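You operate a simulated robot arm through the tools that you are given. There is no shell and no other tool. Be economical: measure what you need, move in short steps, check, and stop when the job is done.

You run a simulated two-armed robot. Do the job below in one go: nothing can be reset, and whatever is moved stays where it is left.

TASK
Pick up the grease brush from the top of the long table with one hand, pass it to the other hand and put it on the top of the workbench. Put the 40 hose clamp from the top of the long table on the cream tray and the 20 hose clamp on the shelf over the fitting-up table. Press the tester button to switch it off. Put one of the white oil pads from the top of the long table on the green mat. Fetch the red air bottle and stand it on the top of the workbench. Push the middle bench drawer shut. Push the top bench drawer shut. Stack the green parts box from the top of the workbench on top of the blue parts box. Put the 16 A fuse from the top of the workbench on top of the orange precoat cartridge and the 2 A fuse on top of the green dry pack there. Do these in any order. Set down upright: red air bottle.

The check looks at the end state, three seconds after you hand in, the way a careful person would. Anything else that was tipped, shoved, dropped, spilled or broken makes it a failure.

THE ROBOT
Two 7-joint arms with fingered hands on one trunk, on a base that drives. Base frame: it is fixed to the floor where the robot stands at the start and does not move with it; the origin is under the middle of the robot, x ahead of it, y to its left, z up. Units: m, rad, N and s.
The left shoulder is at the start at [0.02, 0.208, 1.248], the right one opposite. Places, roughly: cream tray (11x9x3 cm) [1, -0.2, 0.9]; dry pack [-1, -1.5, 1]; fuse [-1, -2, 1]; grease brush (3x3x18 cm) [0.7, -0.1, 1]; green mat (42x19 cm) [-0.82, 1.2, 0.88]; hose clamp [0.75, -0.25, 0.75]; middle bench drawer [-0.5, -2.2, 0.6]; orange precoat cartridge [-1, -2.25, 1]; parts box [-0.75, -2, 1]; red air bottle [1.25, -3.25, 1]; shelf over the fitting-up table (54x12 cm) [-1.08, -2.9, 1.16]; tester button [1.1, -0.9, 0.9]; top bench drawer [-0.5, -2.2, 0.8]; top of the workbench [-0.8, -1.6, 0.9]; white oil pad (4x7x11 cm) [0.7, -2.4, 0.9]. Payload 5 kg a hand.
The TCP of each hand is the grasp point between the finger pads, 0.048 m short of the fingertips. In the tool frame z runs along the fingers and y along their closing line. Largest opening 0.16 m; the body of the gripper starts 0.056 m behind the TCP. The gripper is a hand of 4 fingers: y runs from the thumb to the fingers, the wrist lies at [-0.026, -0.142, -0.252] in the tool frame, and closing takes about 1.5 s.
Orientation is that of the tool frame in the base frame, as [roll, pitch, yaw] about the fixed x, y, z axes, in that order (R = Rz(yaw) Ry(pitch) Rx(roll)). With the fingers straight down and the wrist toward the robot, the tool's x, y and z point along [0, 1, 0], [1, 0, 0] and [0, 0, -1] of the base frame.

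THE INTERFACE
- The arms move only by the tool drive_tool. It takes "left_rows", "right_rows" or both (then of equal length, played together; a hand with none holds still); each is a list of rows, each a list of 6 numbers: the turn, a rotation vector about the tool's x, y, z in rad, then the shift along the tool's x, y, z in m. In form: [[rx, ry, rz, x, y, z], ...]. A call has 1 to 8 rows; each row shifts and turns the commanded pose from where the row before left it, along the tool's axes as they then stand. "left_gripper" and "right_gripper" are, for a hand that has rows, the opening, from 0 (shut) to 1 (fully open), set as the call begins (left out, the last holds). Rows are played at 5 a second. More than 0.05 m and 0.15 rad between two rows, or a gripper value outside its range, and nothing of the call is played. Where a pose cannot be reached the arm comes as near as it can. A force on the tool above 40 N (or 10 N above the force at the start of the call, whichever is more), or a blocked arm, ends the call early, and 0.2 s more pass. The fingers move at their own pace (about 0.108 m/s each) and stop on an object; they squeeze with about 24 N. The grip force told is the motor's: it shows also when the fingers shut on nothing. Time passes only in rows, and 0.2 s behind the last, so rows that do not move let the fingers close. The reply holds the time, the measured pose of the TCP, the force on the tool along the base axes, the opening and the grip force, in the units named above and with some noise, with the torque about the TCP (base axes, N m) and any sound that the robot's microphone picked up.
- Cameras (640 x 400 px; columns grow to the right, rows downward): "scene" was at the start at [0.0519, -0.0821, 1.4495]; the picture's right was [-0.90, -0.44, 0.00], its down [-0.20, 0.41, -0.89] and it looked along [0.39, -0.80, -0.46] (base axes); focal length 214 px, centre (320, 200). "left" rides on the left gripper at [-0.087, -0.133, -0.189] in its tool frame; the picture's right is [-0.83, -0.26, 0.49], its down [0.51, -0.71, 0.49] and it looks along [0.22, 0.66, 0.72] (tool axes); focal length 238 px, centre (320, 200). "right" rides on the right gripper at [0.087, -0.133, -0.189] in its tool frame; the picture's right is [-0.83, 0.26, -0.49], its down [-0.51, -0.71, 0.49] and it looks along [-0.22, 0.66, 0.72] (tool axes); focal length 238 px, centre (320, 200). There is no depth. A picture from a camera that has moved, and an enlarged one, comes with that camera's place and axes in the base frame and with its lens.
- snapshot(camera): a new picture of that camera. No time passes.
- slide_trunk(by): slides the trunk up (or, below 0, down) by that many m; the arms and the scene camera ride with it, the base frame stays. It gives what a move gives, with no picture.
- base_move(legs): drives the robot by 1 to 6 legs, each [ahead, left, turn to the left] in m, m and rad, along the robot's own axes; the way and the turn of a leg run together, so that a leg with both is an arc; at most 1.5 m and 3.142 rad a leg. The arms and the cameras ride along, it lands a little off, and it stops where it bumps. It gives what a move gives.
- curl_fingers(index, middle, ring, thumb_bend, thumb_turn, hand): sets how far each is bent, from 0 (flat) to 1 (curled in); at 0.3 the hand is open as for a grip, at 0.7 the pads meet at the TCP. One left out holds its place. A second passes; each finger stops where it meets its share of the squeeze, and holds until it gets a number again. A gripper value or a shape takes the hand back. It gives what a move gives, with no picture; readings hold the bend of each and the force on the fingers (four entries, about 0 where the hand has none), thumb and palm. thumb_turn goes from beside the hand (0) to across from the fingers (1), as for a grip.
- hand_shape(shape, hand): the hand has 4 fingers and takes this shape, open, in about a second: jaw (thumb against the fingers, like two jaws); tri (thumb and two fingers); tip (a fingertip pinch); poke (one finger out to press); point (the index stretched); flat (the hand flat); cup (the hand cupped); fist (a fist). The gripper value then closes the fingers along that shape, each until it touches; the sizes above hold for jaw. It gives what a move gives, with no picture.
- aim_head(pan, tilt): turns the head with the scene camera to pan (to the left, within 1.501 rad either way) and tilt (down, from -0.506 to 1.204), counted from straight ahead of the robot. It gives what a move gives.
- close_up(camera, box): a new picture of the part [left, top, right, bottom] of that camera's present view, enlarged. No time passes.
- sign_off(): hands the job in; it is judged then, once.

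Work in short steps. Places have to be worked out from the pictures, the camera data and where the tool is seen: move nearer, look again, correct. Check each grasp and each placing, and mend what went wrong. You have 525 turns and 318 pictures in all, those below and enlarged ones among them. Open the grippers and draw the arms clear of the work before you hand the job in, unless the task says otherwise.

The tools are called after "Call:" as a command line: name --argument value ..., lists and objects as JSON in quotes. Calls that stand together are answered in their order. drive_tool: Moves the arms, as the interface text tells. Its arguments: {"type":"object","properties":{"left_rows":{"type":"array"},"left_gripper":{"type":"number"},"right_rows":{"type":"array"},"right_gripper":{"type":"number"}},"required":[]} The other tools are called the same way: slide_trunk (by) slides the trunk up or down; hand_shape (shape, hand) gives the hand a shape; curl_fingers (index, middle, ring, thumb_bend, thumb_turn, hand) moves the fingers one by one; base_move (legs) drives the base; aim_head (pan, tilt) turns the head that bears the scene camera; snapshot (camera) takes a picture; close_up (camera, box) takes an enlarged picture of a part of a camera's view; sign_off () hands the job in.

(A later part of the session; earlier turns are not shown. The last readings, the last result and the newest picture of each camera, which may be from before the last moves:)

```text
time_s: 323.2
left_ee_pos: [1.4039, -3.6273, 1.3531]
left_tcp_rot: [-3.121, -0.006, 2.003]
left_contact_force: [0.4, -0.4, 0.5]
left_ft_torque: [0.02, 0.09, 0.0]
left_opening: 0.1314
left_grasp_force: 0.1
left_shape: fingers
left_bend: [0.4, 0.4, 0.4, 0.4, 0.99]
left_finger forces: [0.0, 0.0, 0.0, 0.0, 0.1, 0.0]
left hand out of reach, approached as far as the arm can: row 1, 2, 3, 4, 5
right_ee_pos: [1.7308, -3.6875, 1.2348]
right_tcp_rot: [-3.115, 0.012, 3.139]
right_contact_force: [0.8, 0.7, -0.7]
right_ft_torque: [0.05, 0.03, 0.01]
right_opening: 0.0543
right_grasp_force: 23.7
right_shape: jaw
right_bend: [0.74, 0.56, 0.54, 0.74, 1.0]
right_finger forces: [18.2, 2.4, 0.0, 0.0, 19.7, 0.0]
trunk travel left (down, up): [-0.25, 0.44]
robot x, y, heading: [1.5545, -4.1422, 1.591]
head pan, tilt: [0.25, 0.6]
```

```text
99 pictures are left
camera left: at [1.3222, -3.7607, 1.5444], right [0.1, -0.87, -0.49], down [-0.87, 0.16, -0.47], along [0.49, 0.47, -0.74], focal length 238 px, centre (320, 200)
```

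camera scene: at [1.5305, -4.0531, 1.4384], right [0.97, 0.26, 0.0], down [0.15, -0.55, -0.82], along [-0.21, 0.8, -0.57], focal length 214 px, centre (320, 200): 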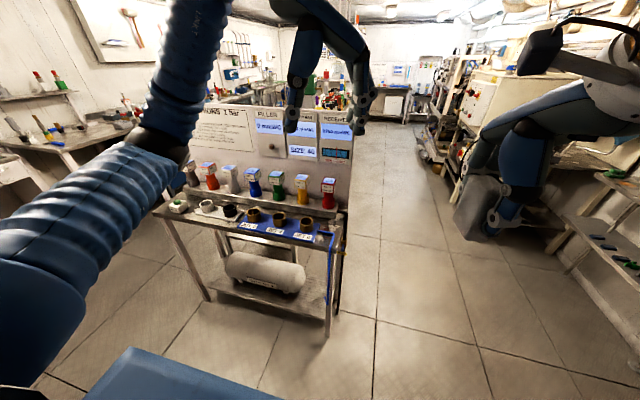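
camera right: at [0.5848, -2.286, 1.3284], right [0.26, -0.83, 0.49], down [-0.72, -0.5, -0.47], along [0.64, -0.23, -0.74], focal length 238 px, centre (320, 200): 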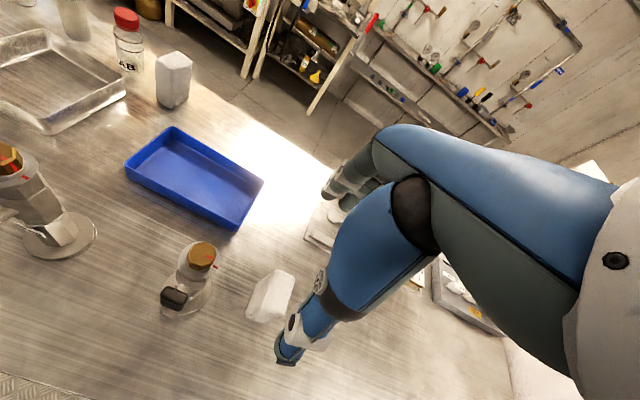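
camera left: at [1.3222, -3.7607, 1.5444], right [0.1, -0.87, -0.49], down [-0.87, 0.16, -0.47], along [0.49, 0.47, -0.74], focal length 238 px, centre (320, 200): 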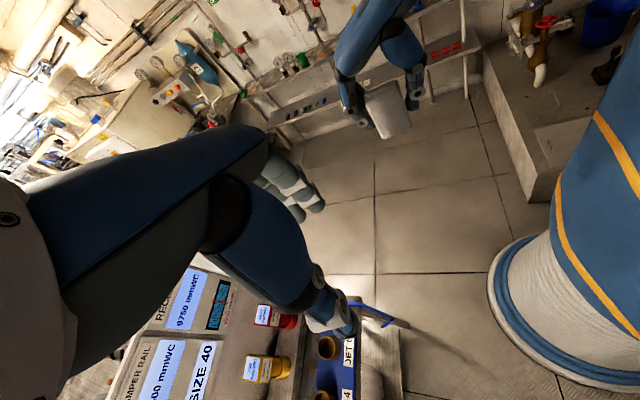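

The left wrist limits at this side. Better: stand at about (0.97,−3.93) facing 45°, so only a 45° hand rotation is needed. Drive there.

Call:
drive_tool --left_rows '[[0, 0, -0.14, 0, 0, 0], [0, 0, -0.14, 0, 0, 0], [0, 0, -0.1, 0, 0, 0]]'

Call:
base_move --legs '[[0, 0.58, 0], [0.2, 0, -0.8]]'

Call:
aim_head --pan 0.2 --tilt 0.6

Call:
snapshot --camera "scene"

```text
time_s: 324.0
left_ee_pos: [1.4016, -3.627, 1.3539]
left_tcp_rot: [-3.129, -0.016, 2.368]
left_contact_force: [0.0, -0.8, -0.2]
left_ft_torque: [0.03, 0.04, 0.0]
left_opening: 0.1311
left_grasp_force: 0.1
left_shape: fingers
left_bend: [0.4, 0.4, 0.4, 0.4, 0.99]
left_finger forces: [0.0, 0.0, 0.0, 0.0, 0.0, 0.0]
right_ee_pos: [1.7299, -3.6877, 1.2336]
right_tcp_rot: [-3.114, 0.009, -3.142]
right_contact_force: [-0.3, -0.5, 0.2]
right_ft_torque: [0.04, 0.01, -0.03]
right_opening: 0.0542
right_grasp_force: 24.2
right_shape: jaw
right_bend: [0.74, 0.56, 0.54, 0.74, 1.0]
right_finger forces: [18.2, 2.3, 0.1, 0.1, 19.9, 0.0]
trunk travel left (down, up): [-0.25, 0.44]
robot x, y, heading: [1.5534, -4.1459, 1.586]
head pan, tilt: [0.25, 0.6]
```

```text
time_s: 329.4
left_ee_pos: [1.2908, -3.5019, 1.3532]
left_tcp_rot: [-3.127, -0.017, 1.586]
left_contact_force: [0.3, 0.2, -0.1]
left_ft_torque: [-0.01, 0.04, 0.0]
left_opening: 0.131
left_grasp_force: 0.0
left_shape: fingers
left_bend: [0.4, 0.4, 0.4, 0.4, 0.99]
left_finger forces: [0.1, 0.1, 0.0, 0.1, 0.0, 0.0]
right_ee_pos: [1.4803, -3.7757, 1.2343]
right_tcp_rot: [-3.116, 0.01, 2.359]
right_contact_force: [0.6, -0.2, -1.3]
right_ft_torque: [-0.05, 0.04, 0.02]
right_opening: 0.0541
right_grasp_force: 23.5
right_shape: jaw
right_bend: [0.74, 0.56, 0.54, 0.74, 1.0]
right_finger forces: [18.0, 2.4, 0.1, 0.0, 19.4, 0.0]
trunk travel left (down, up): [-0.25, 0.44]
robot x, y, heading: [1.0297, -3.9832, 0.808]
head pan, tilt: [0.25, 0.6]
```

```text
time_s: 330.1
left_ee_pos: [1.2901, -3.5012, 1.3531]
left_tcp_rot: [-3.128, -0.016, 1.584]
left_contact_force: [-0.2, -0.4, 0.3]
left_ft_torque: [0.0, -0.01, 0.03]
left_opening: 0.1311
left_grasp_force: 0.0
left_shape: fingers
left_bend: [0.4, 0.4, 0.4, 0.4, 0.99]
left_finger forces: [0.1, 0.0, 0.0, 0.0, 0.0, 0.0]
right_ee_pos: [1.4807, -3.7767, 1.2342]
right_tcp_rot: [-3.115, 0.012, 2.359]
right_contact_force: [0.3, 0.0, -0.6]
right_ft_torque: [0.02, 0.0, -0.01]
right_opening: 0.0543
right_grasp_force: 24.3
right_shape: jaw
right_bend: [0.74, 0.56, 0.54, 0.74, 1.0]
right_finger forces: [18.1, 2.4, 0.1, 0.1, 19.4, 0.0]
trunk travel left (down, up): [-0.25, 0.44]
robot x, y, heading: [1.0281, -3.9788, 0.804]
head pan, tilt: [0.201, 0.6]
```

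```text
98 pictures are left
camera scene: at [1.0858, -3.8979, 1.4385], right [0.84, -0.54, 0.0], down [-0.3, -0.48, -0.82], along [0.44, 0.7, -0.57], focal length 214 px, centre (320, 200)
```

scene: 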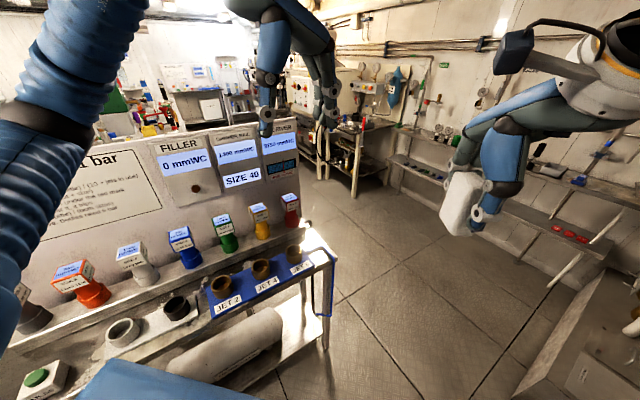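

Hand now closes along x with easy geometry. Tilt it 0.35 rad forward and move to the approach point above-front of the bottle.

Call:
drive_tool --left_rows '[[0, 0.117, 0, 0, 0, 0], [0, 0.117, 0, 0, 0, 0], [0, 0.117, 0, 0, 0, 0], [0, 0, 0, 0.0188, 0.0136, 0.0425], [0, 0, 0, 0.0188, 0.0136, 0.0425], [0, 0, 0, 0.0188, 0.0136, 0.0425], [0, 0, 0, 0.0188, 0.0136, 0.0425], [0, 0, 0, 0.0188, 0.0136, 0.0425]]'

Call:
close_up --camera "left" --box '[200, 120, 460, 340]'

Call:
close_up --camera "scene" --box '[200, 80, 360, 250]'

```text
time_s: 331.9
left_ee_pos: [1.3531, -3.3361, 1.1871]
left_tcp_rot: [-3.126, -0.366, 1.58]
left_contact_force: [0.1, 0.2, 0.1]
left_ft_torque: [-0.12, 0.02, -0.01]
left_opening: 0.1312
left_grasp_force: 0.1
left_shape: fingers
left_bend: [0.4, 0.4, 0.4, 0.4, 0.99]
left_finger forces: [0.1, 0.1, 0.0, 0.0, 0.0, 0.0]
right_ee_pos: [1.4819, -3.7749, 1.2337]
right_tcp_rot: [-3.115, 0.014, 2.358]
right_contact_force: [0.3, 1.0, -0.5]
right_ft_torque: [-0.1, 0.09, 0.04]
right_opening: 0.0541
right_grasp_force: 24.5
right_shape: jaw
right_bend: [0.74, 0.56, 0.54, 0.74, 1.0]
right_finger forces: [18.1, 2.3, 0.1, 0.1, 19.6, 0.0]
trunk travel left (down, up): [-0.25, 0.44]
robot x, y, heading: [1.0302, -3.979, 0.803]
head pan, tilt: [0.201, 0.6]
```

```text
1.82 times, centred on (330, 230) of left
camera zoom: at [1.2239, -3.4851, 1.3334], right [-0.26, -0.61, -0.75], down [-0.72, 0.64, -0.27], along [0.64, 0.47, -0.61], focal length 433 px, centre (302, 146)
```

zoom: 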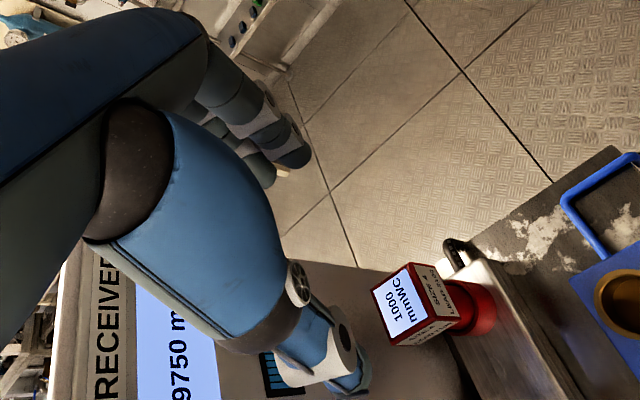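

```text
2.35 times, centred on (280, 165) of scene
camera zoom: at [1.0865, -3.8965, 1.4383], right [0.84, -0.54, 0.0], down [-0.3, -0.48, -0.82], along [0.44, 0.7, -0.57], focal length 505 px, centre (414, 282)
```

zoom: 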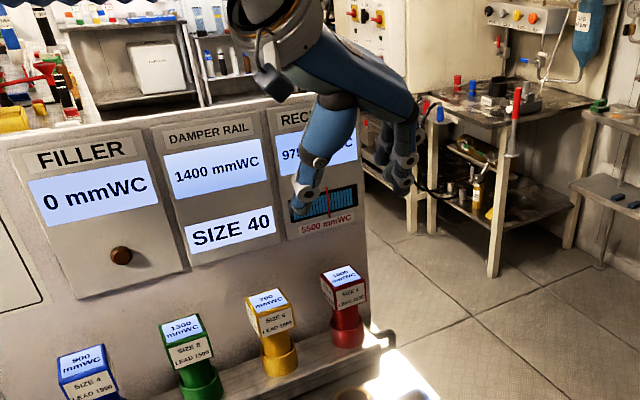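

Narrow the opening (thumb must fit between yellow and red) and advance part way.

Call:
curl_fingers --hand "left" --index 0.5 --middle 0.5 --ring 0.5 --thumb_bend 0.5 --thumb_turn 1

Call:
drive_tool --left_rows '[[0, 0, 0, -0.003, 0.007, 0.04], [0, 0, 0, -0.003, 0, 0.04], [0, 0, 0, 0, 0, 0.03]]'

Call:
close_up --camera "left" --box '[220, 120, 460, 320]'

Call:
close_up --camera "scene" --box '[230, 110, 350, 250]'

```text
time_s: 332.9
left_ee_pos: [1.3528, -3.3358, 1.1878]
left_tcp_rot: [-3.129, -0.368, 1.58]
left_contact_force: [0.6, 0.4, -0.8]
left_ft_torque: [-0.01, 0.0, -0.03]
left_opening: 0.0914
left_grasp_force: 0.0
left_shape: fingers
left_bend: [0.5, 0.5, 0.5, 0.5, 1.0]
left_finger forces: [0.0, 0.0, 0.0, 0.0, 0.0, 0.0]
right_ee_pos: [1.48, -3.7769, 1.235]
right_tcp_rot: [-3.116, 0.012, 2.359]
right_contact_force: [-0.6, 0.1, -0.4]
right_ft_torque: [0.0, -0.02, 0.01]
right_opening: 0.0541
right_grasp_force: 23.9
right_shape: jaw
right_bend: [0.74, 0.56, 0.54, 0.74, 1.0]
right_finger forces: [18.2, 2.4, 0.1, 0.1, 19.6, 0.0]
trunk travel left (down, up): [-0.25, 0.44]
robot x, y, heading: [1.0284, -3.9795, 0.806]
head pan, tilt: [0.201, 0.6]
```

```text
time_s: 333.7
left_ee_pos: [1.3564, -3.3035, 1.0833]
left_tcp_rot: [-3.127, -0.366, 1.579]
left_contact_force: [0.7, 0.6, 0.8]
left_ft_torque: [-0.06, 0.04, 0.0]
left_opening: 0.0914
left_grasp_force: 0.0
left_shape: fingers
left_bend: [0.5, 0.5, 0.5, 0.5, 1.0]
left_finger forces: [0.0, 0.1, 0.0, 0.0, 0.0, 0.0]
right_ee_pos: [1.4791, -3.7758, 1.2344]
right_tcp_rot: [-3.115, 0.013, 2.358]
right_contact_force: [0.4, 0.2, -0.1]
right_ft_torque: [-0.07, 0.05, 0.04]
right_opening: 0.0539
right_grasp_force: 24.1
right_shape: jaw
right_bend: [0.74, 0.56, 0.54, 0.74, 1.0]
right_finger forces: [18.0, 2.4, 0.0, 0.1, 19.5, 0.1]
trunk travel left (down, up): [-0.25, 0.44]
robot x, y, heading: [1.0308, -3.9807, 0.799]
head pan, tilt: [0.201, 0.6]
```

```text
2.00 times, centred on (340, 220) of left
camera zoom: at [1.2277, -3.4532, 1.2305], right [-0.26, -0.61, -0.75], down [-0.72, 0.64, -0.27], along [0.64, 0.47, -0.61], focal length 477 px, centre (280, 160)
```

zoom: 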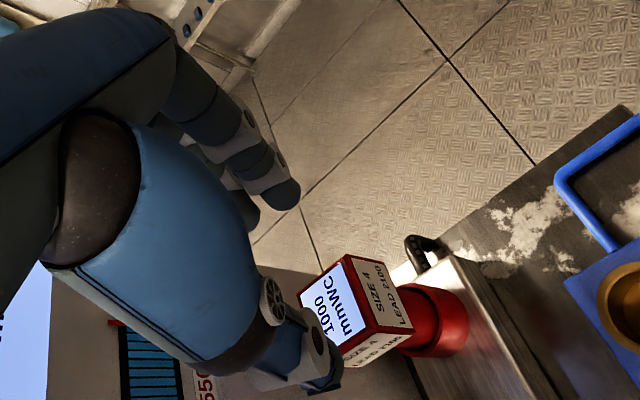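

```text
2.86 times, centred on (290, 180) of scene
camera zoom: at [1.0863, -3.897, 1.4384], right [0.84, -0.54, 0.0], down [-0.3, -0.48, -0.82], along [0.44, 0.7, -0.57], focal length 613 px, centre (406, 257)
```

zoom: 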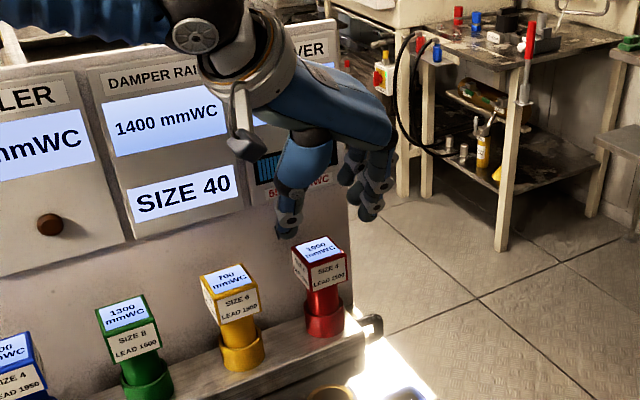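

Alignment is good. Advance the last 10 cm in two steps.

Call:
drive_tool --left_rows '[[0, 0, 0, 0, 0.003, 0.035], [0, 0, 0, 0, 0, 0.025]]'

Call:
close_up --camera "scene" --box '[230, 110, 350, 250]'

Call:
close_up --camera "left" --box '[220, 120, 460, 320]'

```text
time_s: 334.3
left_ee_pos: [1.3578, -3.2815, 1.0274]
left_tcp_rot: [-3.126, -0.367, 1.579]
left_contact_force: [-0.1, 0.8, 1.0]
left_ft_torque: [-0.03, 0.0, -0.01]
left_opening: 0.0913
left_grasp_force: 0.2
left_shape: fingers
left_bend: [0.5, 0.5, 0.5, 0.5, 1.0]
left_finger forces: [0.0, 0.1, 0.1, 0.0, 0.1, 0.0]
right_ee_pos: [1.4793, -3.7747, 1.236]
right_tcp_rot: [-3.116, 0.013, 2.358]
right_contact_force: [-0.6, 0.0, 0.5]
right_ft_torque: [0.0, -0.02, -0.01]
right_opening: 0.0541
right_grasp_force: 24.4
right_shape: jaw
right_bend: [0.74, 0.56, 0.54, 0.74, 1.0]
right_finger forces: [18.1, 2.3, 0.1, 0.1, 19.4, 0.0]
trunk travel left (down, up): [-0.25, 0.44]
robot x, y, heading: [1.0295, -3.9798, 0.805]
head pan, tilt: [0.201, 0.6]
```

```text
2.86 times, centred on (290, 180) of scene
camera zoom: at [1.0855, -3.898, 1.4385], right [0.84, -0.54, 0.0], down [-0.3, -0.48, -0.83], along [0.44, 0.7, -0.56], focal length 613 px, centre (406, 257)
```

zoom: 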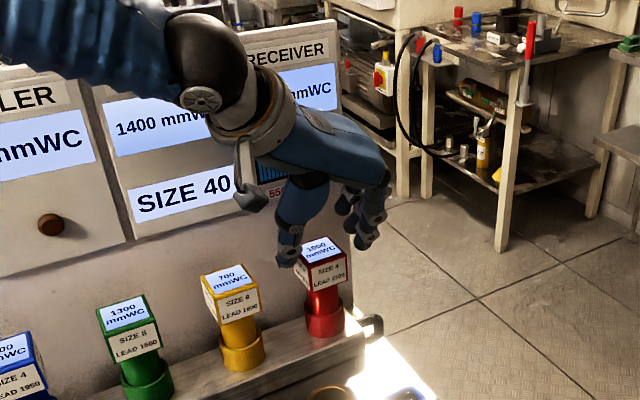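

```text
2.00 times, centred on (340, 220) of left
camera zoom: at [1.2296, -3.4326, 1.1744], right [-0.26, -0.61, -0.75], down [-0.72, 0.64, -0.27], along [0.64, 0.47, -0.61], focal length 477 px, centre (280, 160)
```

zoom: 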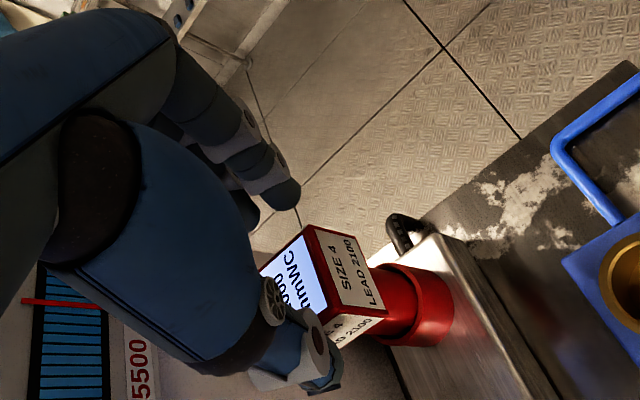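

Thumb passes on the left with clearance. Advance 4 cm and close.

Call:
drive_tool --left_rows '[[0, 0, 0, 0, 0, 0.02], [0, 0, 0, 0, 0, 0.02]]'

Call:
drive_tool --left_rows '[[0, 0, 0, 0, 0, 0], [0, 0, 0, 0, 0, 0], [0, 0, 0, 0, 0, 0], [0, 0, 0, 0, 0, 0], [0, 0, 0, 0, 0, 0], [0, 0, 0, 0, 0, 0]]' --left_gripper 0

Call:
close_up --camera "scene" --box '[230, 110, 350, 250]'

```text
time_s: 334.9
left_ee_pos: [1.3603, -3.2701, 0.9898]
left_tcp_rot: [-3.128, -0.366, 1.581]
left_contact_force: [-0.4, 0.7, 1.0]
left_ft_torque: [-0.03, 0.06, -0.03]
left_opening: 0.0913
left_grasp_force: 0.0
left_shape: fingers
left_bend: [0.5, 0.5, 0.5, 0.5, 1.0]
left_finger forces: [0.0, 0.0, 0.0, 0.0, 0.0, 0.0]
right_ee_pos: [1.4804, -3.7764, 1.2342]
right_tcp_rot: [-3.116, 0.011, 2.358]
right_contact_force: [0.4, 0.6, 0.1]
right_ft_torque: [-0.01, 0.04, 0.01]
right_opening: 0.0543
right_grasp_force: 24.2
right_shape: jaw
right_bend: [0.74, 0.56, 0.54, 0.74, 1.0]
right_finger forces: [18.2, 2.3, 0.1, 0.0, 19.5, 0.0]
trunk travel left (down, up): [-0.25, 0.44]
robot x, y, heading: [1.0292, -3.9787, 0.802]
head pan, tilt: [0.201, 0.6]
```

```text
time_s: 336.3
left_ee_pos: [1.3597, -3.2695, 0.99]
left_tcp_rot: [-3.123, -0.367, 1.577]
left_contact_force: [0.5, -0.6, 0.7]
left_ft_torque: [0.01, 0.0, -0.02]
left_opening: 0.0507
left_grasp_force: 24.1
left_shape: jaw
left_bend: [0.73, 0.56, 0.59, 0.73, 1.0]
left_finger forces: [13.2, 7.2, 0.0, 0.1, 20.4, 0.0]
right_ee_pos: [1.48, -3.7769, 1.2352]
right_tcp_rot: [-3.116, 0.013, 2.36]
right_contact_force: [0.4, -0.3, 0.0]
right_ft_torque: [0.01, 0.0, 0.02]
right_opening: 0.0541
right_grasp_force: 24.2
right_shape: jaw
right_bend: [0.74, 0.56, 0.54, 0.74, 1.0]
right_finger forces: [18.0, 2.3, 0.0, 0.0, 19.5, 0.0]
trunk travel left (down, up): [-0.25, 0.44]
robot x, y, heading: [1.0303, -3.9794, 0.801]
head pan, tilt: [0.201, 0.6]
```

```text
2.86 times, centred on (290, 180) of scene
camera zoom: at [1.0859, -3.8977, 1.4384], right [0.84, -0.54, 0.0], down [-0.3, -0.48, -0.82], along [0.44, 0.7, -0.57], focal length 613 px, centre (406, 257)
```

zoom: 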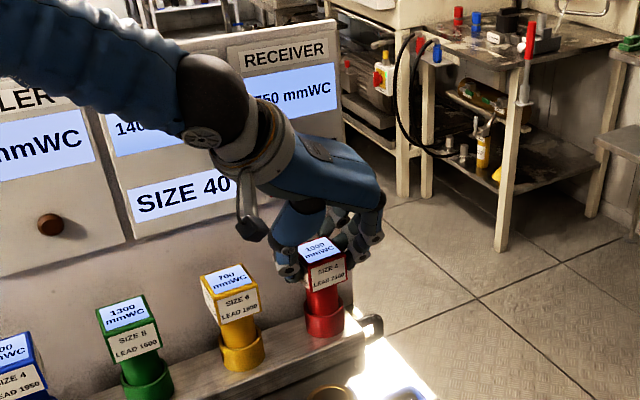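

Cube gripped. Lift straight up slowly out of the socket.

Call:
drive_tool --left_rows '[[0, 0, 0, 0.0054, 0, -0.014], [0, 0, 0, 0.0054, 0, -0.014], [0, 0, 0, 0.0107, 0, -0.028], [0, 0, 0, 0.0107, 0, -0.028]]'

Call:
close_up --camera "scene" --box '[230, 90, 350, 250]'

```text
time_s: 337.3
left_ee_pos: [1.361, -3.2658, 1.0789]
left_tcp_rot: [-3.125, -0.364, 1.578]
left_contact_force: [-0.8, -0.9, -3.3]
left_ft_torque: [-0.01, -0.1, -0.05]
left_opening: 0.051
left_grasp_force: 23.8
left_shape: jaw
left_bend: [0.73, 0.56, 0.59, 0.73, 1.0]
left_finger forces: [13.2, 7.3, 0.0, 0.0, 20.5, 0.0]
right_ee_pos: [1.4795, -3.7766, 1.2359]
right_tcp_rot: [-3.115, 0.012, 2.36]
right_contact_force: [-0.1, -1.0, 0.8]
right_ft_torque: [-0.08, -0.03, -0.03]
right_opening: 0.0539
right_grasp_force: 23.9
right_shape: jaw
right_bend: [0.74, 0.56, 0.54, 0.74, 1.0]
right_finger forces: [18.1, 2.3, 0.0, 0.1, 19.5, 0.1]
trunk travel left (down, up): [-0.25, 0.44]
robot x, y, heading: [1.0306, -3.9852, 0.803]
head pan, tilt: [0.201, 0.6]
```

```text
2.50 times, centred on (290, 170) of scene
camera zoom: at [1.0848, -3.8972, 1.4385], right [0.84, -0.54, 0.0], down [-0.3, -0.48, -0.82], along [0.44, 0.7, -0.57], focal length 536 px, centre (395, 275)
```

zoom: 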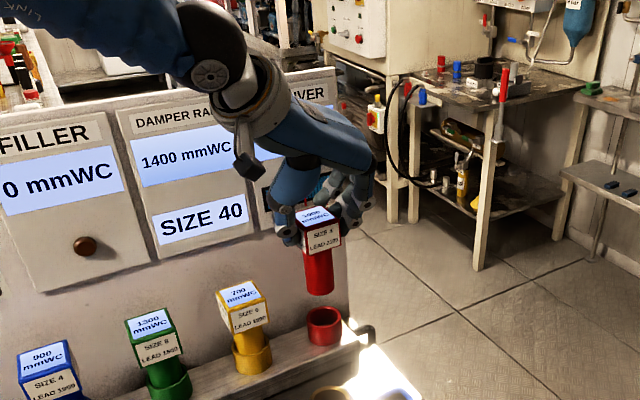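

The bottle is out, vertical. Raise it and pull back toward me, clear of the board.

Call:
drive_tool --left_rows '[[0, 0, 0, 0.0179, 0, -0.0465], [0, 0, 0, 0.0179, 0, -0.0465], [0, 0, 0, 0.0179, 0, -0.0465], [0, 0, 0, 0.01, 0, -0.028], [0, 0, 0, -0.045, 0, -0.017], [0, 0, 0, -0.045, 0, -0.017], [0, 0, 0, -0.045, 0, -0.017], [0, 0, 0, -0.045, 0, -0.017]]'

Call:
snapshot --camera "scene"

```text
time_s: 339.1
left_ee_pos: [1.3649, -3.4626, 1.1296]
left_tcp_rot: [-3.125, -0.366, 1.581]
left_contact_force: [0.4, -1.7, -1.9]
left_ft_torque: [0.06, -0.01, 0.0]
left_opening: 0.0503
left_grasp_force: 24.0
left_shape: jaw
left_bend: [0.73, 0.56, 0.59, 0.73, 1.0]
left_finger forces: [13.4, 7.3, 0.0, 0.1, 20.7, 0.0]
left hand out of reach, approached as far as the arm can: row 2, 3, 4
right_ee_pos: [1.4807, -3.7786, 1.2353]
right_tcp_rot: [-3.116, 0.011, 2.357]
right_contact_force: [0.2, -0.3, -0.6]
right_ft_torque: [0.12, 0.03, 0.0]
right_opening: 0.0542
right_grasp_force: 23.9
right_shape: jaw
right_bend: [0.74, 0.56, 0.54, 0.74, 1.0]
right_finger forces: [18.2, 2.3, 0.0, 0.0, 19.5, 0.0]
trunk travel left (down, up): [-0.25, 0.44]
robot x, y, heading: [1.0305, -3.9791, 0.803]
head pan, tilt: [0.201, 0.6]
```

```text
89 pictures are left
camera scene: at [1.0864, -3.9001, 1.4386], right [0.84, -0.54, 0.0], down [-0.3, -0.48, -0.83], along [0.44, 0.7, -0.56], focal length 214 px, centre (320, 200)
```

scene: 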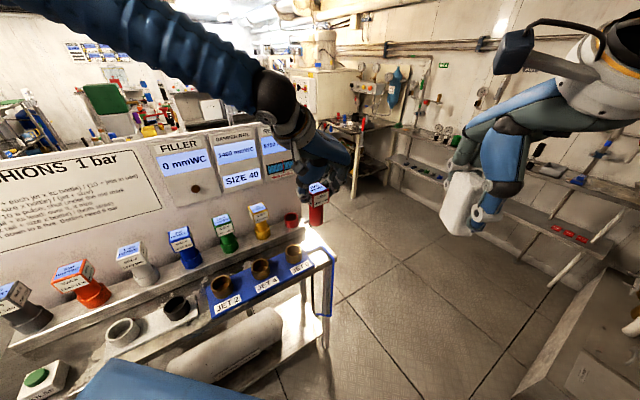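

Raise the trunk 0.15 for clearance, then turn left to face −x.

Call:
slide_trunk --by 0.15

Call:
base_move --legs '[[0, 0, 1.17], [0, 0, 1.17]]'

Call:
aim_head --pan 0 --tilt 0.6

Call:
snapshot --camera "scene"

```text
time_s: 340.8
left_ee_pos: [1.3655, -3.4598, 1.2791]
left_tcp_rot: [-3.124, -0.364, 1.58]
left_contact_force: [0.1, -0.2, -2.5]
left_ft_torque: [-0.02, 0.0, 0.0]
left_opening: 0.0504
left_grasp_force: 24.1
left_shape: jaw
left_bend: [0.73, 0.56, 0.59, 0.73, 1.0]
left_finger forces: [13.4, 7.3, 0.1, 0.0, 20.6, 0.1]
right_ee_pos: [1.4811, -3.7763, 1.3837]
right_tcp_rot: [-3.115, 0.013, 2.356]
right_contact_force: [0.4, 0.2, -0.3]
right_ft_torque: [-0.01, 0.01, 0.05]
right_opening: 0.054
right_grasp_force: 24.0
right_shape: jaw
right_bend: [0.74, 0.56, 0.54, 0.74, 1.0]
right_finger forces: [18.2, 2.3, 0.1, 0.0, 19.6, 0.0]
trunk travel left (down, up): [-0.4, 0.29]
robot x, y, heading: [1.0305, -3.9805, 0.8]
head pan, tilt: [0.201, 0.6]
```

```text
time_s: 347.1
left_ee_pos: [0.4291, -4.1263, 1.2788]
left_tcp_rot: [-3.128, -0.365, -2.322]
left_contact_force: [-0.2, 1.1, -2.1]
left_ft_torque: [0.01, 0.0, 0.01]
left_opening: 0.0503
left_grasp_force: 23.9
left_shape: jaw
left_bend: [0.73, 0.56, 0.59, 0.73, 1.0]
left_finger forces: [13.0, 6.9, 0.0, 0.0, 19.9, 0.0]
right_ee_pos: [0.564, -3.8185, 1.3851]
right_tcp_rot: [-3.117, 0.014, -1.543]
right_contact_force: [-0.3, -1.5, -0.5]
right_ft_torque: [0.02, -0.03, 0.02]
right_opening: 0.0539
right_grasp_force: 24.2
right_shape: jaw
right_bend: [0.74, 0.56, 0.54, 0.74, 1.0]
right_finger forces: [17.8, 2.3, 0.1, 0.0, 19.1, 0.1]
trunk travel left (down, up): [-0.4, 0.29]
robot x, y, heading: [1.0291, -3.9802, -3.1]
head pan, tilt: [0.201, 0.6]
```

```text
time_s: 347.9
left_ee_pos: [0.4297, -4.1259, 1.2795]
left_tcp_rot: [-3.128, -0.368, -2.323]
left_contact_force: [0.7, 0.5, -2.0]
left_ft_torque: [0.06, -0.02, 0.02]
left_opening: 0.0499
left_grasp_force: 24.0
left_shape: jaw
left_bend: [0.73, 0.56, 0.59, 0.73, 1.0]
left_finger forces: [13.0, 6.9, 0.0, 0.1, 19.9, 0.0]
right_ee_pos: [0.5629, -3.8173, 1.3851]
right_tcp_rot: [-3.115, 0.011, -1.544]
right_contact_force: [0.5, 0.3, 0.1]
right_ft_torque: [-0.01, 0.0, 0.02]
right_opening: 0.0538
right_grasp_force: 24.2
right_shape: jaw
right_bend: [0.74, 0.56, 0.54, 0.74, 1.0]
right_finger forces: [17.8, 2.2, 0.0, 0.0, 19.1, 0.0]
trunk travel left (down, up): [-0.4, 0.29]
robot x, y, heading: [1.0329, -3.9816, -3.094]
head pan, tilt: [0.0, 0.6]
```

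```text
88 pictures are left
camera scene: at [0.9321, -3.9842, 1.5885], right [-0.04, 1.0, 0.0], down [0.56, 0.02, -0.82], along [-0.82, -0.03, -0.57], focal length 214 px, centre (320, 200)
```

scene: 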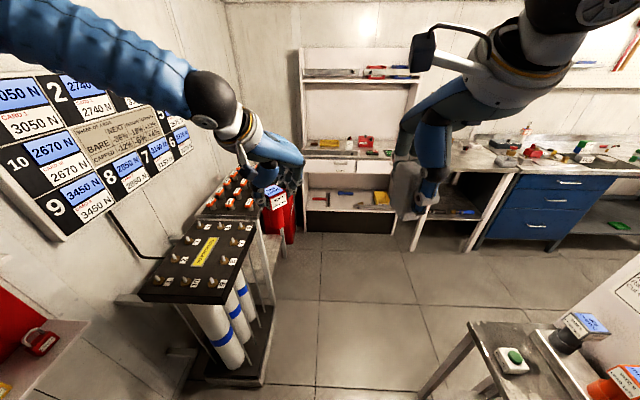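

Shift 0.12 to the right, drive ahead 1.0 to the corridor, then along it to the workbench.

Call:
base_move --legs '[[0, -0.12, -0.04], [1.02, 0, 0], [0, -1.0, 0]]'

Call:
snapshot --camera "scene"

```text
time_s: 358.8
left_ee_pos: [-0.6023, -2.9772, 1.2781]
left_tcp_rot: [-3.127, -0.366, -2.381]
left_contact_force: [0.6, 0.0, -1.1]
left_ft_torque: [0.05, 0.01, -0.01]
left_opening: 0.0505
left_grasp_force: 23.7
left_shape: jaw
left_bend: [0.73, 0.56, 0.59, 0.73, 1.0]
left_finger forces: [13.1, 7.0, 0.0, 0.1, 20.0, 0.0]
right_ee_pos: [-0.4507, -2.6761, 1.3844]
right_tcp_rot: [-3.116, 0.013, -1.604]
right_contact_force: [-0.3, -1.0, 0.1]
right_ft_torque: [-0.04, 0.02, 0.02]
right_opening: 0.0538
right_grasp_force: 23.6
right_shape: jaw
right_bend: [0.74, 0.56, 0.54, 0.74, 1.0]
right_finger forces: [17.9, 2.4, 0.0, 0.1, 19.1, 0.0]
trunk travel left (down, up): [-0.4, 0.29]
robot x, y, heading: [0.0044, -2.8662, 3.126]
head pan, tilt: [0.0, 0.6]
```

```text
87 pictures are left
camera scene: at [-0.0922, -2.865, 1.5885], right [0.02, 1.0, 0.0], down [0.57, -0.01, -0.82], along [-0.82, 0.01, -0.57], focal length 214 px, centre (320, 200)
```

scene: 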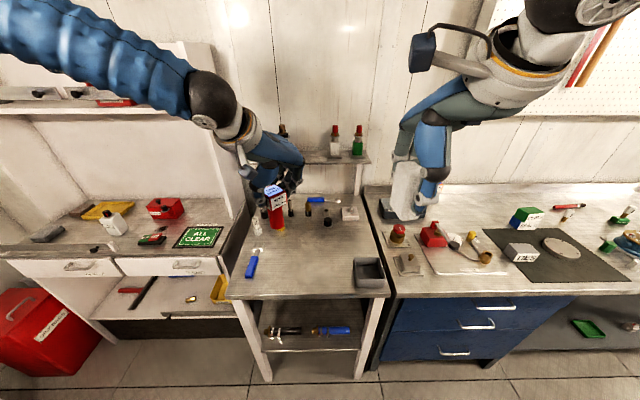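

Corridor clear. Drive on to the workbench (y≈−1.87) and step up to it.

Call:
base_move --legs '[[0, -1.0, 0.015], [0.16, 0, 0]]'

Call:
snapshot --camera "scene"

Call:
close_up --camera "scene" --box '[150, 110, 390, 270]'

```text
time_s: 365.0
left_ee_pos: [-0.7527, -1.9874, 1.2786]
left_tcp_rot: [-3.128, -0.366, -2.353]
left_contact_force: [-0.3, 0.5, -1.6]
left_ft_torque: [0.08, -0.05, 0.02]
left_opening: 0.0502
left_grasp_force: 23.6
left_shape: jaw
left_bend: [0.73, 0.56, 0.59, 0.73, 1.0]
left_finger forces: [13.1, 7.0, 0.1, 0.0, 20.1, 0.0]
right_ee_pos: [-0.6086, -1.6822, 1.383]
right_tcp_rot: [-3.115, 0.012, -1.574]
right_contact_force: [0.1, 0.6, -0.3]
right_ft_torque: [0.0, -0.04, -0.01]
right_opening: 0.0538
right_grasp_force: 24.5
right_shape: jaw
right_bend: [0.74, 0.56, 0.54, 0.74, 1.0]
right_finger forces: [17.8, 2.2, 0.0, 0.1, 19.3, 0.0]
trunk travel left (down, up): [-0.4, 0.29]
robot x, y, heading: [-0.1465, -1.8565, -3.127]
head pan, tilt: [0.0, 0.6]
```

```text
86 pictures are left
camera scene: at [-0.2454, -1.8594, 1.5885], right [-0.01, 1.0, 0.0], down [0.57, 0.01, -0.82], along [-0.82, -0.01, -0.57], focal length 214 px, centre (320, 200)
```

scene: 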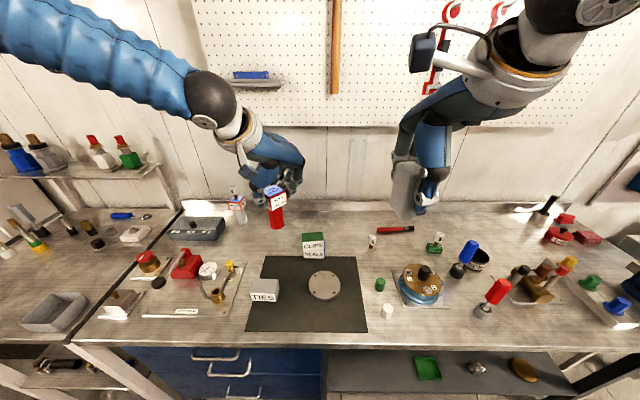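

```text
2.50 times, centred on (270, 190) of scene
camera zoom: at [-0.2454, -1.8594, 1.5885], right [-0.01, 1.0, 0.0], down [0.57, 0.01, -0.82], along [-0.82, -0.01, -0.57], focal length 536 px, centre (445, 225)
```

zoom: 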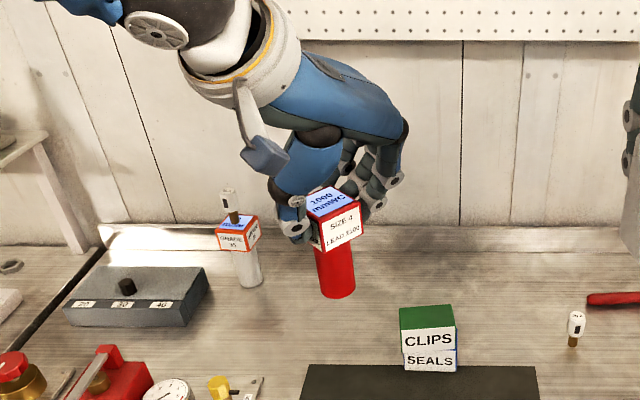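

Move the bottle to above the free spot (≈(−0.97,−2.05)), then lower the trunk.

Call:
drive_tool --left_rows '[[0, 0, 0, 0.0343, 0.0227, 0.0131], [0, 0, 0, 0.0343, 0.0227, 0.0131], [0, 0, 0, 0.0343, 0.0227, 0.0131], [0, 0, 0, 0.0343, 0.0227, 0.0131], [0, 0, 0, 0.0343, 0.0227, 0.0131]]'

Call:
slide_trunk --by -0.13

Call:
close_up --camera "scene" --box '[200, 100, 400, 240]'

Call:
snapshot --camera "right"

```text
time_s: 366.2
left_ee_pos: [-0.9618, -2.0395, 1.2707]
left_tcp_rot: [-3.121, -0.36, -2.357]
left_contact_force: [5.2, 8.7, -12.6]
left_ft_torque: [-0.87, 0.63, 0.17]
left_opening: 0.0502
left_grasp_force: 24.0
left_shape: jaw
left_bend: [0.73, 0.56, 0.59, 0.73, 1.0]
left_finger forces: [14.6, 6.6, 0.0, 0.0, 21.1, 0.0]
right_ee_pos: [-0.6104, -1.6844, 1.3844]
right_tcp_rot: [-3.115, 0.014, -1.574]
right_contact_force: [0.4, -4.4, 1.0]
right_ft_torque: [0.46, -0.03, -0.07]
right_opening: 0.0537
right_grasp_force: 23.9
right_shape: jaw
right_bend: [0.74, 0.56, 0.54, 0.74, 1.0]
right_finger forces: [17.8, 2.3, 0.0, 0.1, 19.3, 0.0]
trunk travel left (down, up): [-0.4, 0.29]
robot x, y, heading: [-0.149, -1.8578, -3.126]
head pan, tilt: [0.0, 0.6]
```

```text
time_s: 367.8
left_ee_pos: [-0.9618, -2.0392, 1.1475]
left_tcp_rot: [-3.129, -0.368, -2.349]
left_contact_force: [0.5, -0.7, -2.0]
left_ft_torque: [0.04, 0.02, 0.02]
left_opening: 0.0499
left_grasp_force: 24.9
left_shape: jaw
left_bend: [0.73, 0.56, 0.59, 0.73, 1.0]
left_finger forces: [14.3, 7.2, 0.1, 0.0, 21.5, 0.0]
right_ee_pos: [-0.6081, -1.6829, 1.2556]
right_tcp_rot: [-3.117, 0.013, -1.574]
right_contact_force: [-0.1, -0.4, -0.3]
right_ft_torque: [0.0, -0.01, -0.02]
right_opening: 0.0538
right_grasp_force: 24.1
right_shape: jaw
right_bend: [0.74, 0.56, 0.54, 0.74, 1.0]
right_finger forces: [17.8, 2.3, 0.0, 0.1, 19.1, 0.0]
trunk travel left (down, up): [-0.27, 0.42]
robot x, y, heading: [-0.1454, -1.8595, -3.13]
head pan, tilt: [0.0, 0.6]
```

```text
2.86 times, centred on (300, 170) of scene
camera zoom: at [-0.2454, -1.8596, 1.4587], right [-0.01, 1.0, 0.0], down [0.57, 0.01, -0.82], along [-0.82, -0.01, -0.57], focal length 613 px, centre (377, 286)
```

zoom: 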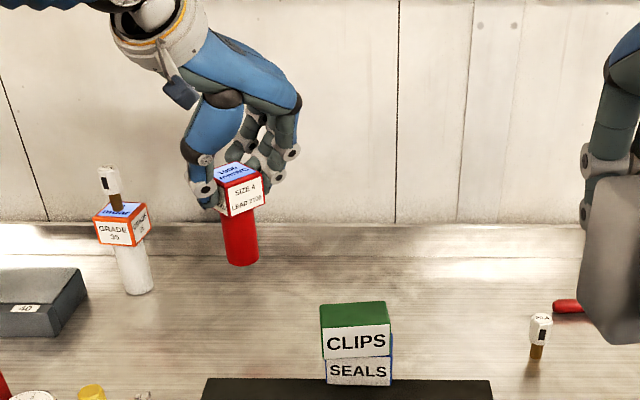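

```text
83 pictures are left
camera right: at [-0.4811, -1.7721, 1.4468], right [-0.27, 0.83, 0.49], down [0.72, 0.51, -0.47], along [-0.64, 0.23, -0.74], focal length 238 px, centre (320, 200)
```

right: 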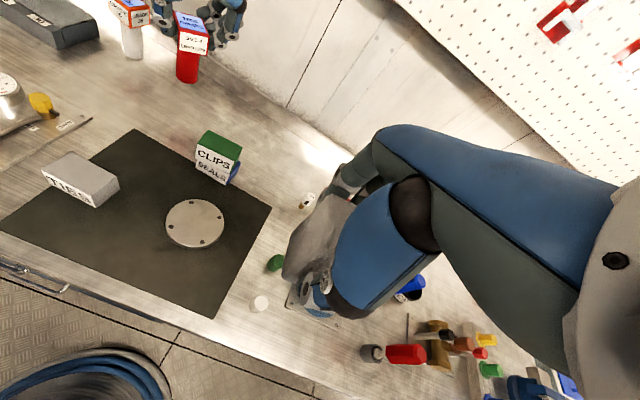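

Spot is clear. Lower 8 cm, then creep to contact.

Call:
drive_tool --left_rows '[[0, 0, 0, -0.0143, 0, 0.0374], [0, 0, 0, -0.0125, 0, 0.0327], [0, 0, 0, 0, 0, 0]]'

Call:
close_up --camera "scene" --box '[220, 110, 360, 220]'

```text
time_s: 368.6
left_ee_pos: [-0.9605, -2.042, 1.0716]
left_tcp_rot: [-3.13, -0.369, -2.35]
left_contact_force: [0.1, -0.1, -2.4]
left_ft_torque: [0.02, 0.02, 0.01]
left_opening: 0.0499
left_grasp_force: 23.8
left_shape: jaw
left_bend: [0.73, 0.56, 0.59, 0.73, 1.0]
left_finger forces: [14.1, 7.1, 0.0, 0.0, 21.4, 0.1]
right_ee_pos: [-0.6088, -1.681, 1.2553]
right_tcp_rot: [-3.116, 0.013, -1.575]
right_contact_force: [0.3, -0.3, -0.8]
right_ft_torque: [0.01, 0.01, 0.03]
right_opening: 0.0536
right_grasp_force: 24.1
right_shape: jaw
right_bend: [0.74, 0.56, 0.54, 0.74, 1.0]
right_finger forces: [17.8, 2.3, 0.0, 0.1, 19.2, 0.1]
trunk travel left (down, up): [-0.27, 0.42]
robot x, y, heading: [-0.1479, -1.8575, -3.129]
head pan, tilt: [0.0, 0.6]
```

```text
3.64 times, centred on (290, 165) of scene
camera zoom: at [-0.2452, -1.8593, 1.4585], right [-0.01, 1.0, 0.0], down [0.57, 0.01, -0.82], along [-0.82, -0.01, -0.57], focal length 780 px, centre (429, 327)
```

zoom: 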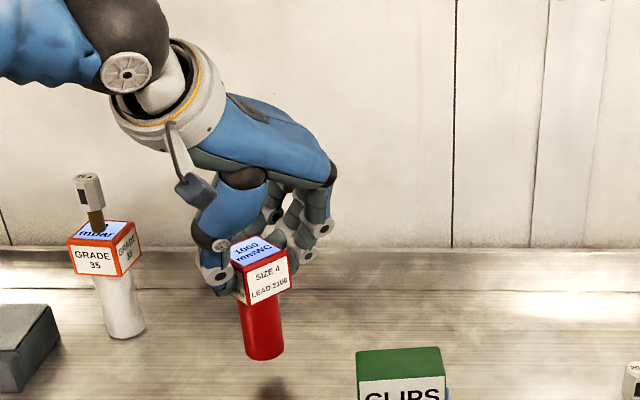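

About 1.5 cm left. Creep down.

Call:
drive_tool --left_rows '[[0, 0, 0, -0.0036, 0, 0.0093], [0, 0, 0, -0.0014, 0, 0.0037], [0, 0, 0, 0, 0, 0]]'

Call:
drive_tool --left_rows '[[0, 0, 0, -0.0011, 0, 0.0028], [0, 0, 0, 0, 0, 0]]'

```text
time_s: 369.4
left_ee_pos: [-0.9619, -2.0403, 1.0575]
left_tcp_rot: [-3.126, -0.367, -2.35]
left_contact_force: [-0.1, 0.2, -2.7]
left_ft_torque: [0.02, -0.02, 0.0]
left_opening: 0.05
left_grasp_force: 24.0
left_shape: jaw
left_bend: [0.73, 0.56, 0.59, 0.73, 1.0]
left_finger forces: [14.1, 7.2, 0.0, 0.1, 21.3, 0.1]
right_ee_pos: [-0.6088, -1.6818, 1.2537]
right_tcp_rot: [-3.115, 0.011, -1.574]
right_contact_force: [-0.1, 0.0, 0.0]
right_ft_torque: [-0.01, -0.03, -0.02]
right_opening: 0.0537
right_grasp_force: 23.8
right_shape: jaw
right_bend: [0.74, 0.56, 0.54, 0.74, 1.0]
right_finger forces: [17.9, 2.3, 0.0, 0.0, 19.2, 0.0]
trunk travel left (down, up): [-0.27, 0.42]
robot x, y, heading: [-0.1477, -1.8564, -3.133]
head pan, tilt: [0.0, 0.6]
```

```text
time_s: 370.0
left_ee_pos: [-0.9599, -2.0402, 1.0558]
left_tcp_rot: [-3.127, -0.366, -2.349]
left_contact_force: [0.3, -0.5, -2.0]
left_ft_torque: [0.05, -0.03, 0.01]
left_opening: 0.0498
left_grasp_force: 24.3
left_shape: jaw
left_bend: [0.73, 0.56, 0.59, 0.73, 1.0]
left_finger forces: [14.1, 7.1, 0.0, 0.1, 21.2, 0.0]
right_ee_pos: [-0.6092, -1.6814, 1.2549]
right_tcp_rot: [-3.115, 0.012, -1.576]
right_contact_force: [-0.2, 0.0, -0.5]
right_ft_torque: [0.04, 0.02, 0.0]
right_opening: 0.0539
right_grasp_force: 23.7
right_shape: jaw
right_bend: [0.74, 0.56, 0.54, 0.74, 1.0]
right_finger forces: [17.8, 2.3, 0.1, 0.1, 19.2, 0.0]
trunk travel left (down, up): [-0.27, 0.42]
robot x, y, heading: [-0.1485, -1.8559, -3.123]
head pan, tilt: [0.0, 0.6]
```

Call:
drive_tool --left_rows '[[0, 0, 0, -0.0014, 0, 0.0037], [0, 0, 0, 0, 0, 0]]'

Call:
close_up --camera "scene" --box '[220, 110, 360, 220]'

```text
time_s: 370.6
left_ee_pos: [-0.9608, -2.043, 1.052]
left_tcp_rot: [-3.127, -0.366, -2.35]
left_contact_force: [0.2, 0.1, -2.1]
left_ft_torque: [0.03, 0.0, -0.01]
left_opening: 0.0501
left_grasp_force: 24.5
left_shape: jaw
left_bend: [0.73, 0.56, 0.59, 0.73, 1.0]
left_finger forces: [14.1, 7.2, 0.0, 0.1, 21.3, 0.1]
right_ee_pos: [-0.6087, -1.681, 1.2554]
right_tcp_rot: [-3.117, 0.011, -1.574]
right_contact_force: [-0.1, 0.5, -0.3]
right_ft_torque: [0.04, 0.02, -0.02]
right_opening: 0.0537
right_grasp_force: 24.0
right_shape: jaw
right_bend: [0.74, 0.56, 0.54, 0.74, 1.0]
right_finger forces: [17.8, 2.3, 0.1, 0.0, 19.2, 0.0]
trunk travel left (down, up): [-0.27, 0.42]
robot x, y, heading: [-0.148, -1.8598, -3.129]
head pan, tilt: [0.0, 0.6]
```

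```text
3.64 times, centred on (290, 165) of scene
camera zoom: at [-0.2454, -1.8595, 1.4585], right [-0.01, 1.0, 0.0], down [0.57, 0.01, -0.82], along [-0.82, -0.01, -0.57], focal length 780 px, centre (429, 327)
```

zoom: 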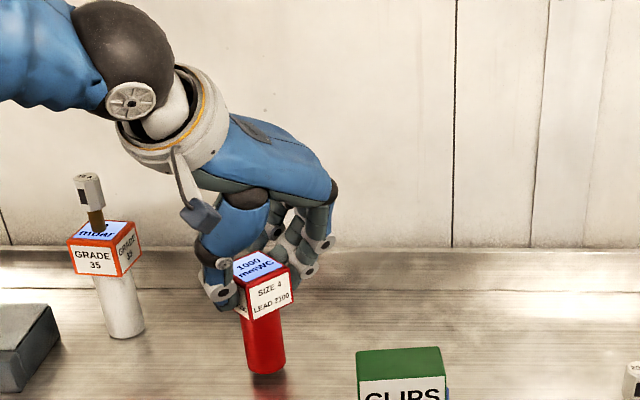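

Call:
drive_tool --left_rows '[[0, 0, 0, -0.0011, 0, 0.0028], [0, 0, 0, 0, 0, 0]]'

Call:
drive_tool --left_rows '[[0, 0, 0, -0.0011, 0, 0.0028], [0, 0, 0, 0, 0, 0]]'

```text
time_s: 371.2
left_ee_pos: [-0.9611, -2.0436, 1.0469]
left_tcp_rot: [-3.129, -0.366, -2.349]
left_contact_force: [0.1, 0.2, -2.6]
left_ft_torque: [0.03, -0.02, 0.0]
left_opening: 0.0499
left_grasp_force: 24.3
left_shape: jaw
left_bend: [0.73, 0.56, 0.59, 0.73, 1.0]
left_finger forces: [14.1, 7.1, 0.0, 0.1, 21.2, 0.0]
right_ee_pos: [-0.6079, -1.6821, 1.2551]
right_tcp_rot: [-3.117, 0.013, -1.575]
right_contact_force: [-0.2, -0.5, -0.6]
right_ft_torque: [0.04, 0.03, 0.0]
right_opening: 0.0539
right_grasp_force: 23.7
right_shape: jaw
right_bend: [0.74, 0.56, 0.54, 0.74, 1.0]
right_finger forces: [17.9, 2.2, 0.0, 0.0, 19.3, 0.1]
trunk travel left (down, up): [-0.27, 0.42]
robot x, y, heading: [-0.1454, -1.8601, -3.126]
head pan, tilt: [0.0, 0.6]
```

```text
time_s: 371.8
left_ee_pos: [-0.9598, -2.0419, 1.0427]
left_tcp_rot: [-3.128, -0.367, -2.35]
left_contact_force: [0.4, -0.2, -2.1]
left_ft_torque: [0.04, -0.03, -0.01]
left_opening: 0.0498
left_grasp_force: 24.0
left_shape: jaw
left_bend: [0.73, 0.56, 0.59, 0.73, 1.0]
left_finger forces: [14.1, 7.2, 0.0, 0.0, 21.3, 0.0]
right_ee_pos: [-0.6095, -1.6815, 1.2551]
right_tcp_rot: [-3.116, 0.013, -1.574]
right_contact_force: [-0.6, 0.3, 0.1]
right_ft_torque: [0.03, 0.01, -0.01]
right_opening: 0.0538
right_grasp_force: 24.5
right_shape: jaw
right_bend: [0.74, 0.56, 0.54, 0.74, 1.0]
right_finger forces: [17.9, 2.3, 0.0, 0.0, 19.2, 0.1]
trunk travel left (down, up): [-0.27, 0.42]
robot x, y, heading: [-0.1443, -1.8596, -3.127]
head pan, tilt: [0.0, 0.6]
```

Call:
drive_tool --left_rows '[[0, 0, 0, -0.0011, 0, 0.0028], [0, 0, 0, 0, 0, 0]]'

Call:
drive_tool --left_rows '[[0, 0, 0, -0.0011, 0, 0.0028], [0, 0, 0, 0, 0, 0]]'

Call:
close_up --camera "scene" --box '[220, 110, 360, 220]'

```text
time_s: 372.4
left_ee_pos: [-0.9624, -2.0415, 1.0412]
left_tcp_rot: [-3.126, -0.366, -2.349]
left_contact_force: [-1.6, 0.0, -2.1]
left_ft_torque: [0.02, 0.0, -0.01]
left_opening: 0.0502
left_grasp_force: 24.3
left_shape: jaw
left_bend: [0.73, 0.56, 0.59, 0.73, 1.0]
left_finger forces: [14.0, 7.1, 0.1, 0.1, 21.4, 0.2]
right_ee_pos: [-0.6087, -1.6822, 1.2544]
right_tcp_rot: [-3.117, 0.011, -1.574]
right_contact_force: [-0.6, 0.1, -0.7]
right_ft_torque: [0.0, 0.0, 0.0]
right_opening: 0.0538
right_grasp_force: 23.9
right_shape: jaw
right_bend: [0.74, 0.56, 0.54, 0.74, 1.0]
right_finger forces: [17.8, 2.2, 0.0, 0.0, 19.2, 0.0]
trunk travel left (down, up): [-0.27, 0.42]
robot x, y, heading: [-0.1489, -1.8575, -3.128]
head pan, tilt: [0.0, 0.6]
```

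```text
time_s: 373.0
left_ee_pos: [-0.9615, -2.041, 1.0395]
left_tcp_rot: [-3.13, -0.368, -2.349]
left_contact_force: [-2.1, -1.4, 8.9]
left_ft_torque: [-0.1, 0.09, 0.0]
left_opening: 0.0499
left_grasp_force: 24.2
left_shape: jaw
left_bend: [0.73, 0.56, 0.59, 0.73, 1.0]
left_finger forces: [14.0, 8.9, 0.0, 0.0, 22.6, 0.0]
right_ee_pos: [-0.6091, -1.6822, 1.2546]
right_tcp_rot: [-3.115, 0.013, -1.574]
right_contact_force: [0.2, 0.8, -1.0]
right_ft_torque: [0.0, -0.01, 0.0]
right_opening: 0.0539
right_grasp_force: 23.7
right_shape: jaw
right_bend: [0.74, 0.56, 0.54, 0.74, 1.0]
right_finger forces: [17.8, 2.3, 0.1, 0.1, 19.2, 0.0]
trunk travel left (down, up): [-0.27, 0.42]
robot x, y, heading: [-0.1453, -1.8604, -3.126]
head pan, tilt: [0.0, 0.6]
```

```text
3.64 times, centred on (290, 165) of scene
camera zoom: at [-0.2449, -1.8594, 1.4586], right [-0.01, 1.0, 0.0], down [0.56, 0.01, -0.83], along [-0.82, -0.01, -0.56], focal length 780 px, centre (429, 327)
```

zoom: 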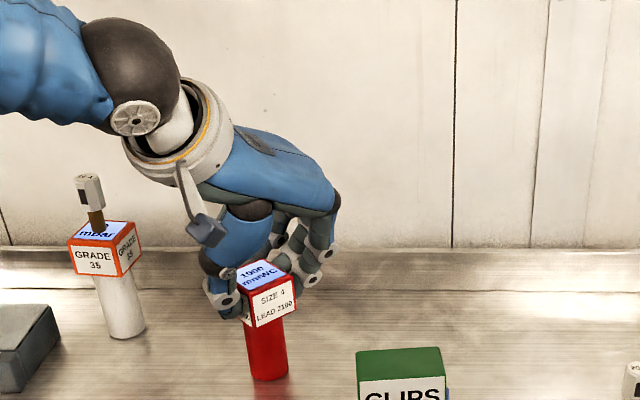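

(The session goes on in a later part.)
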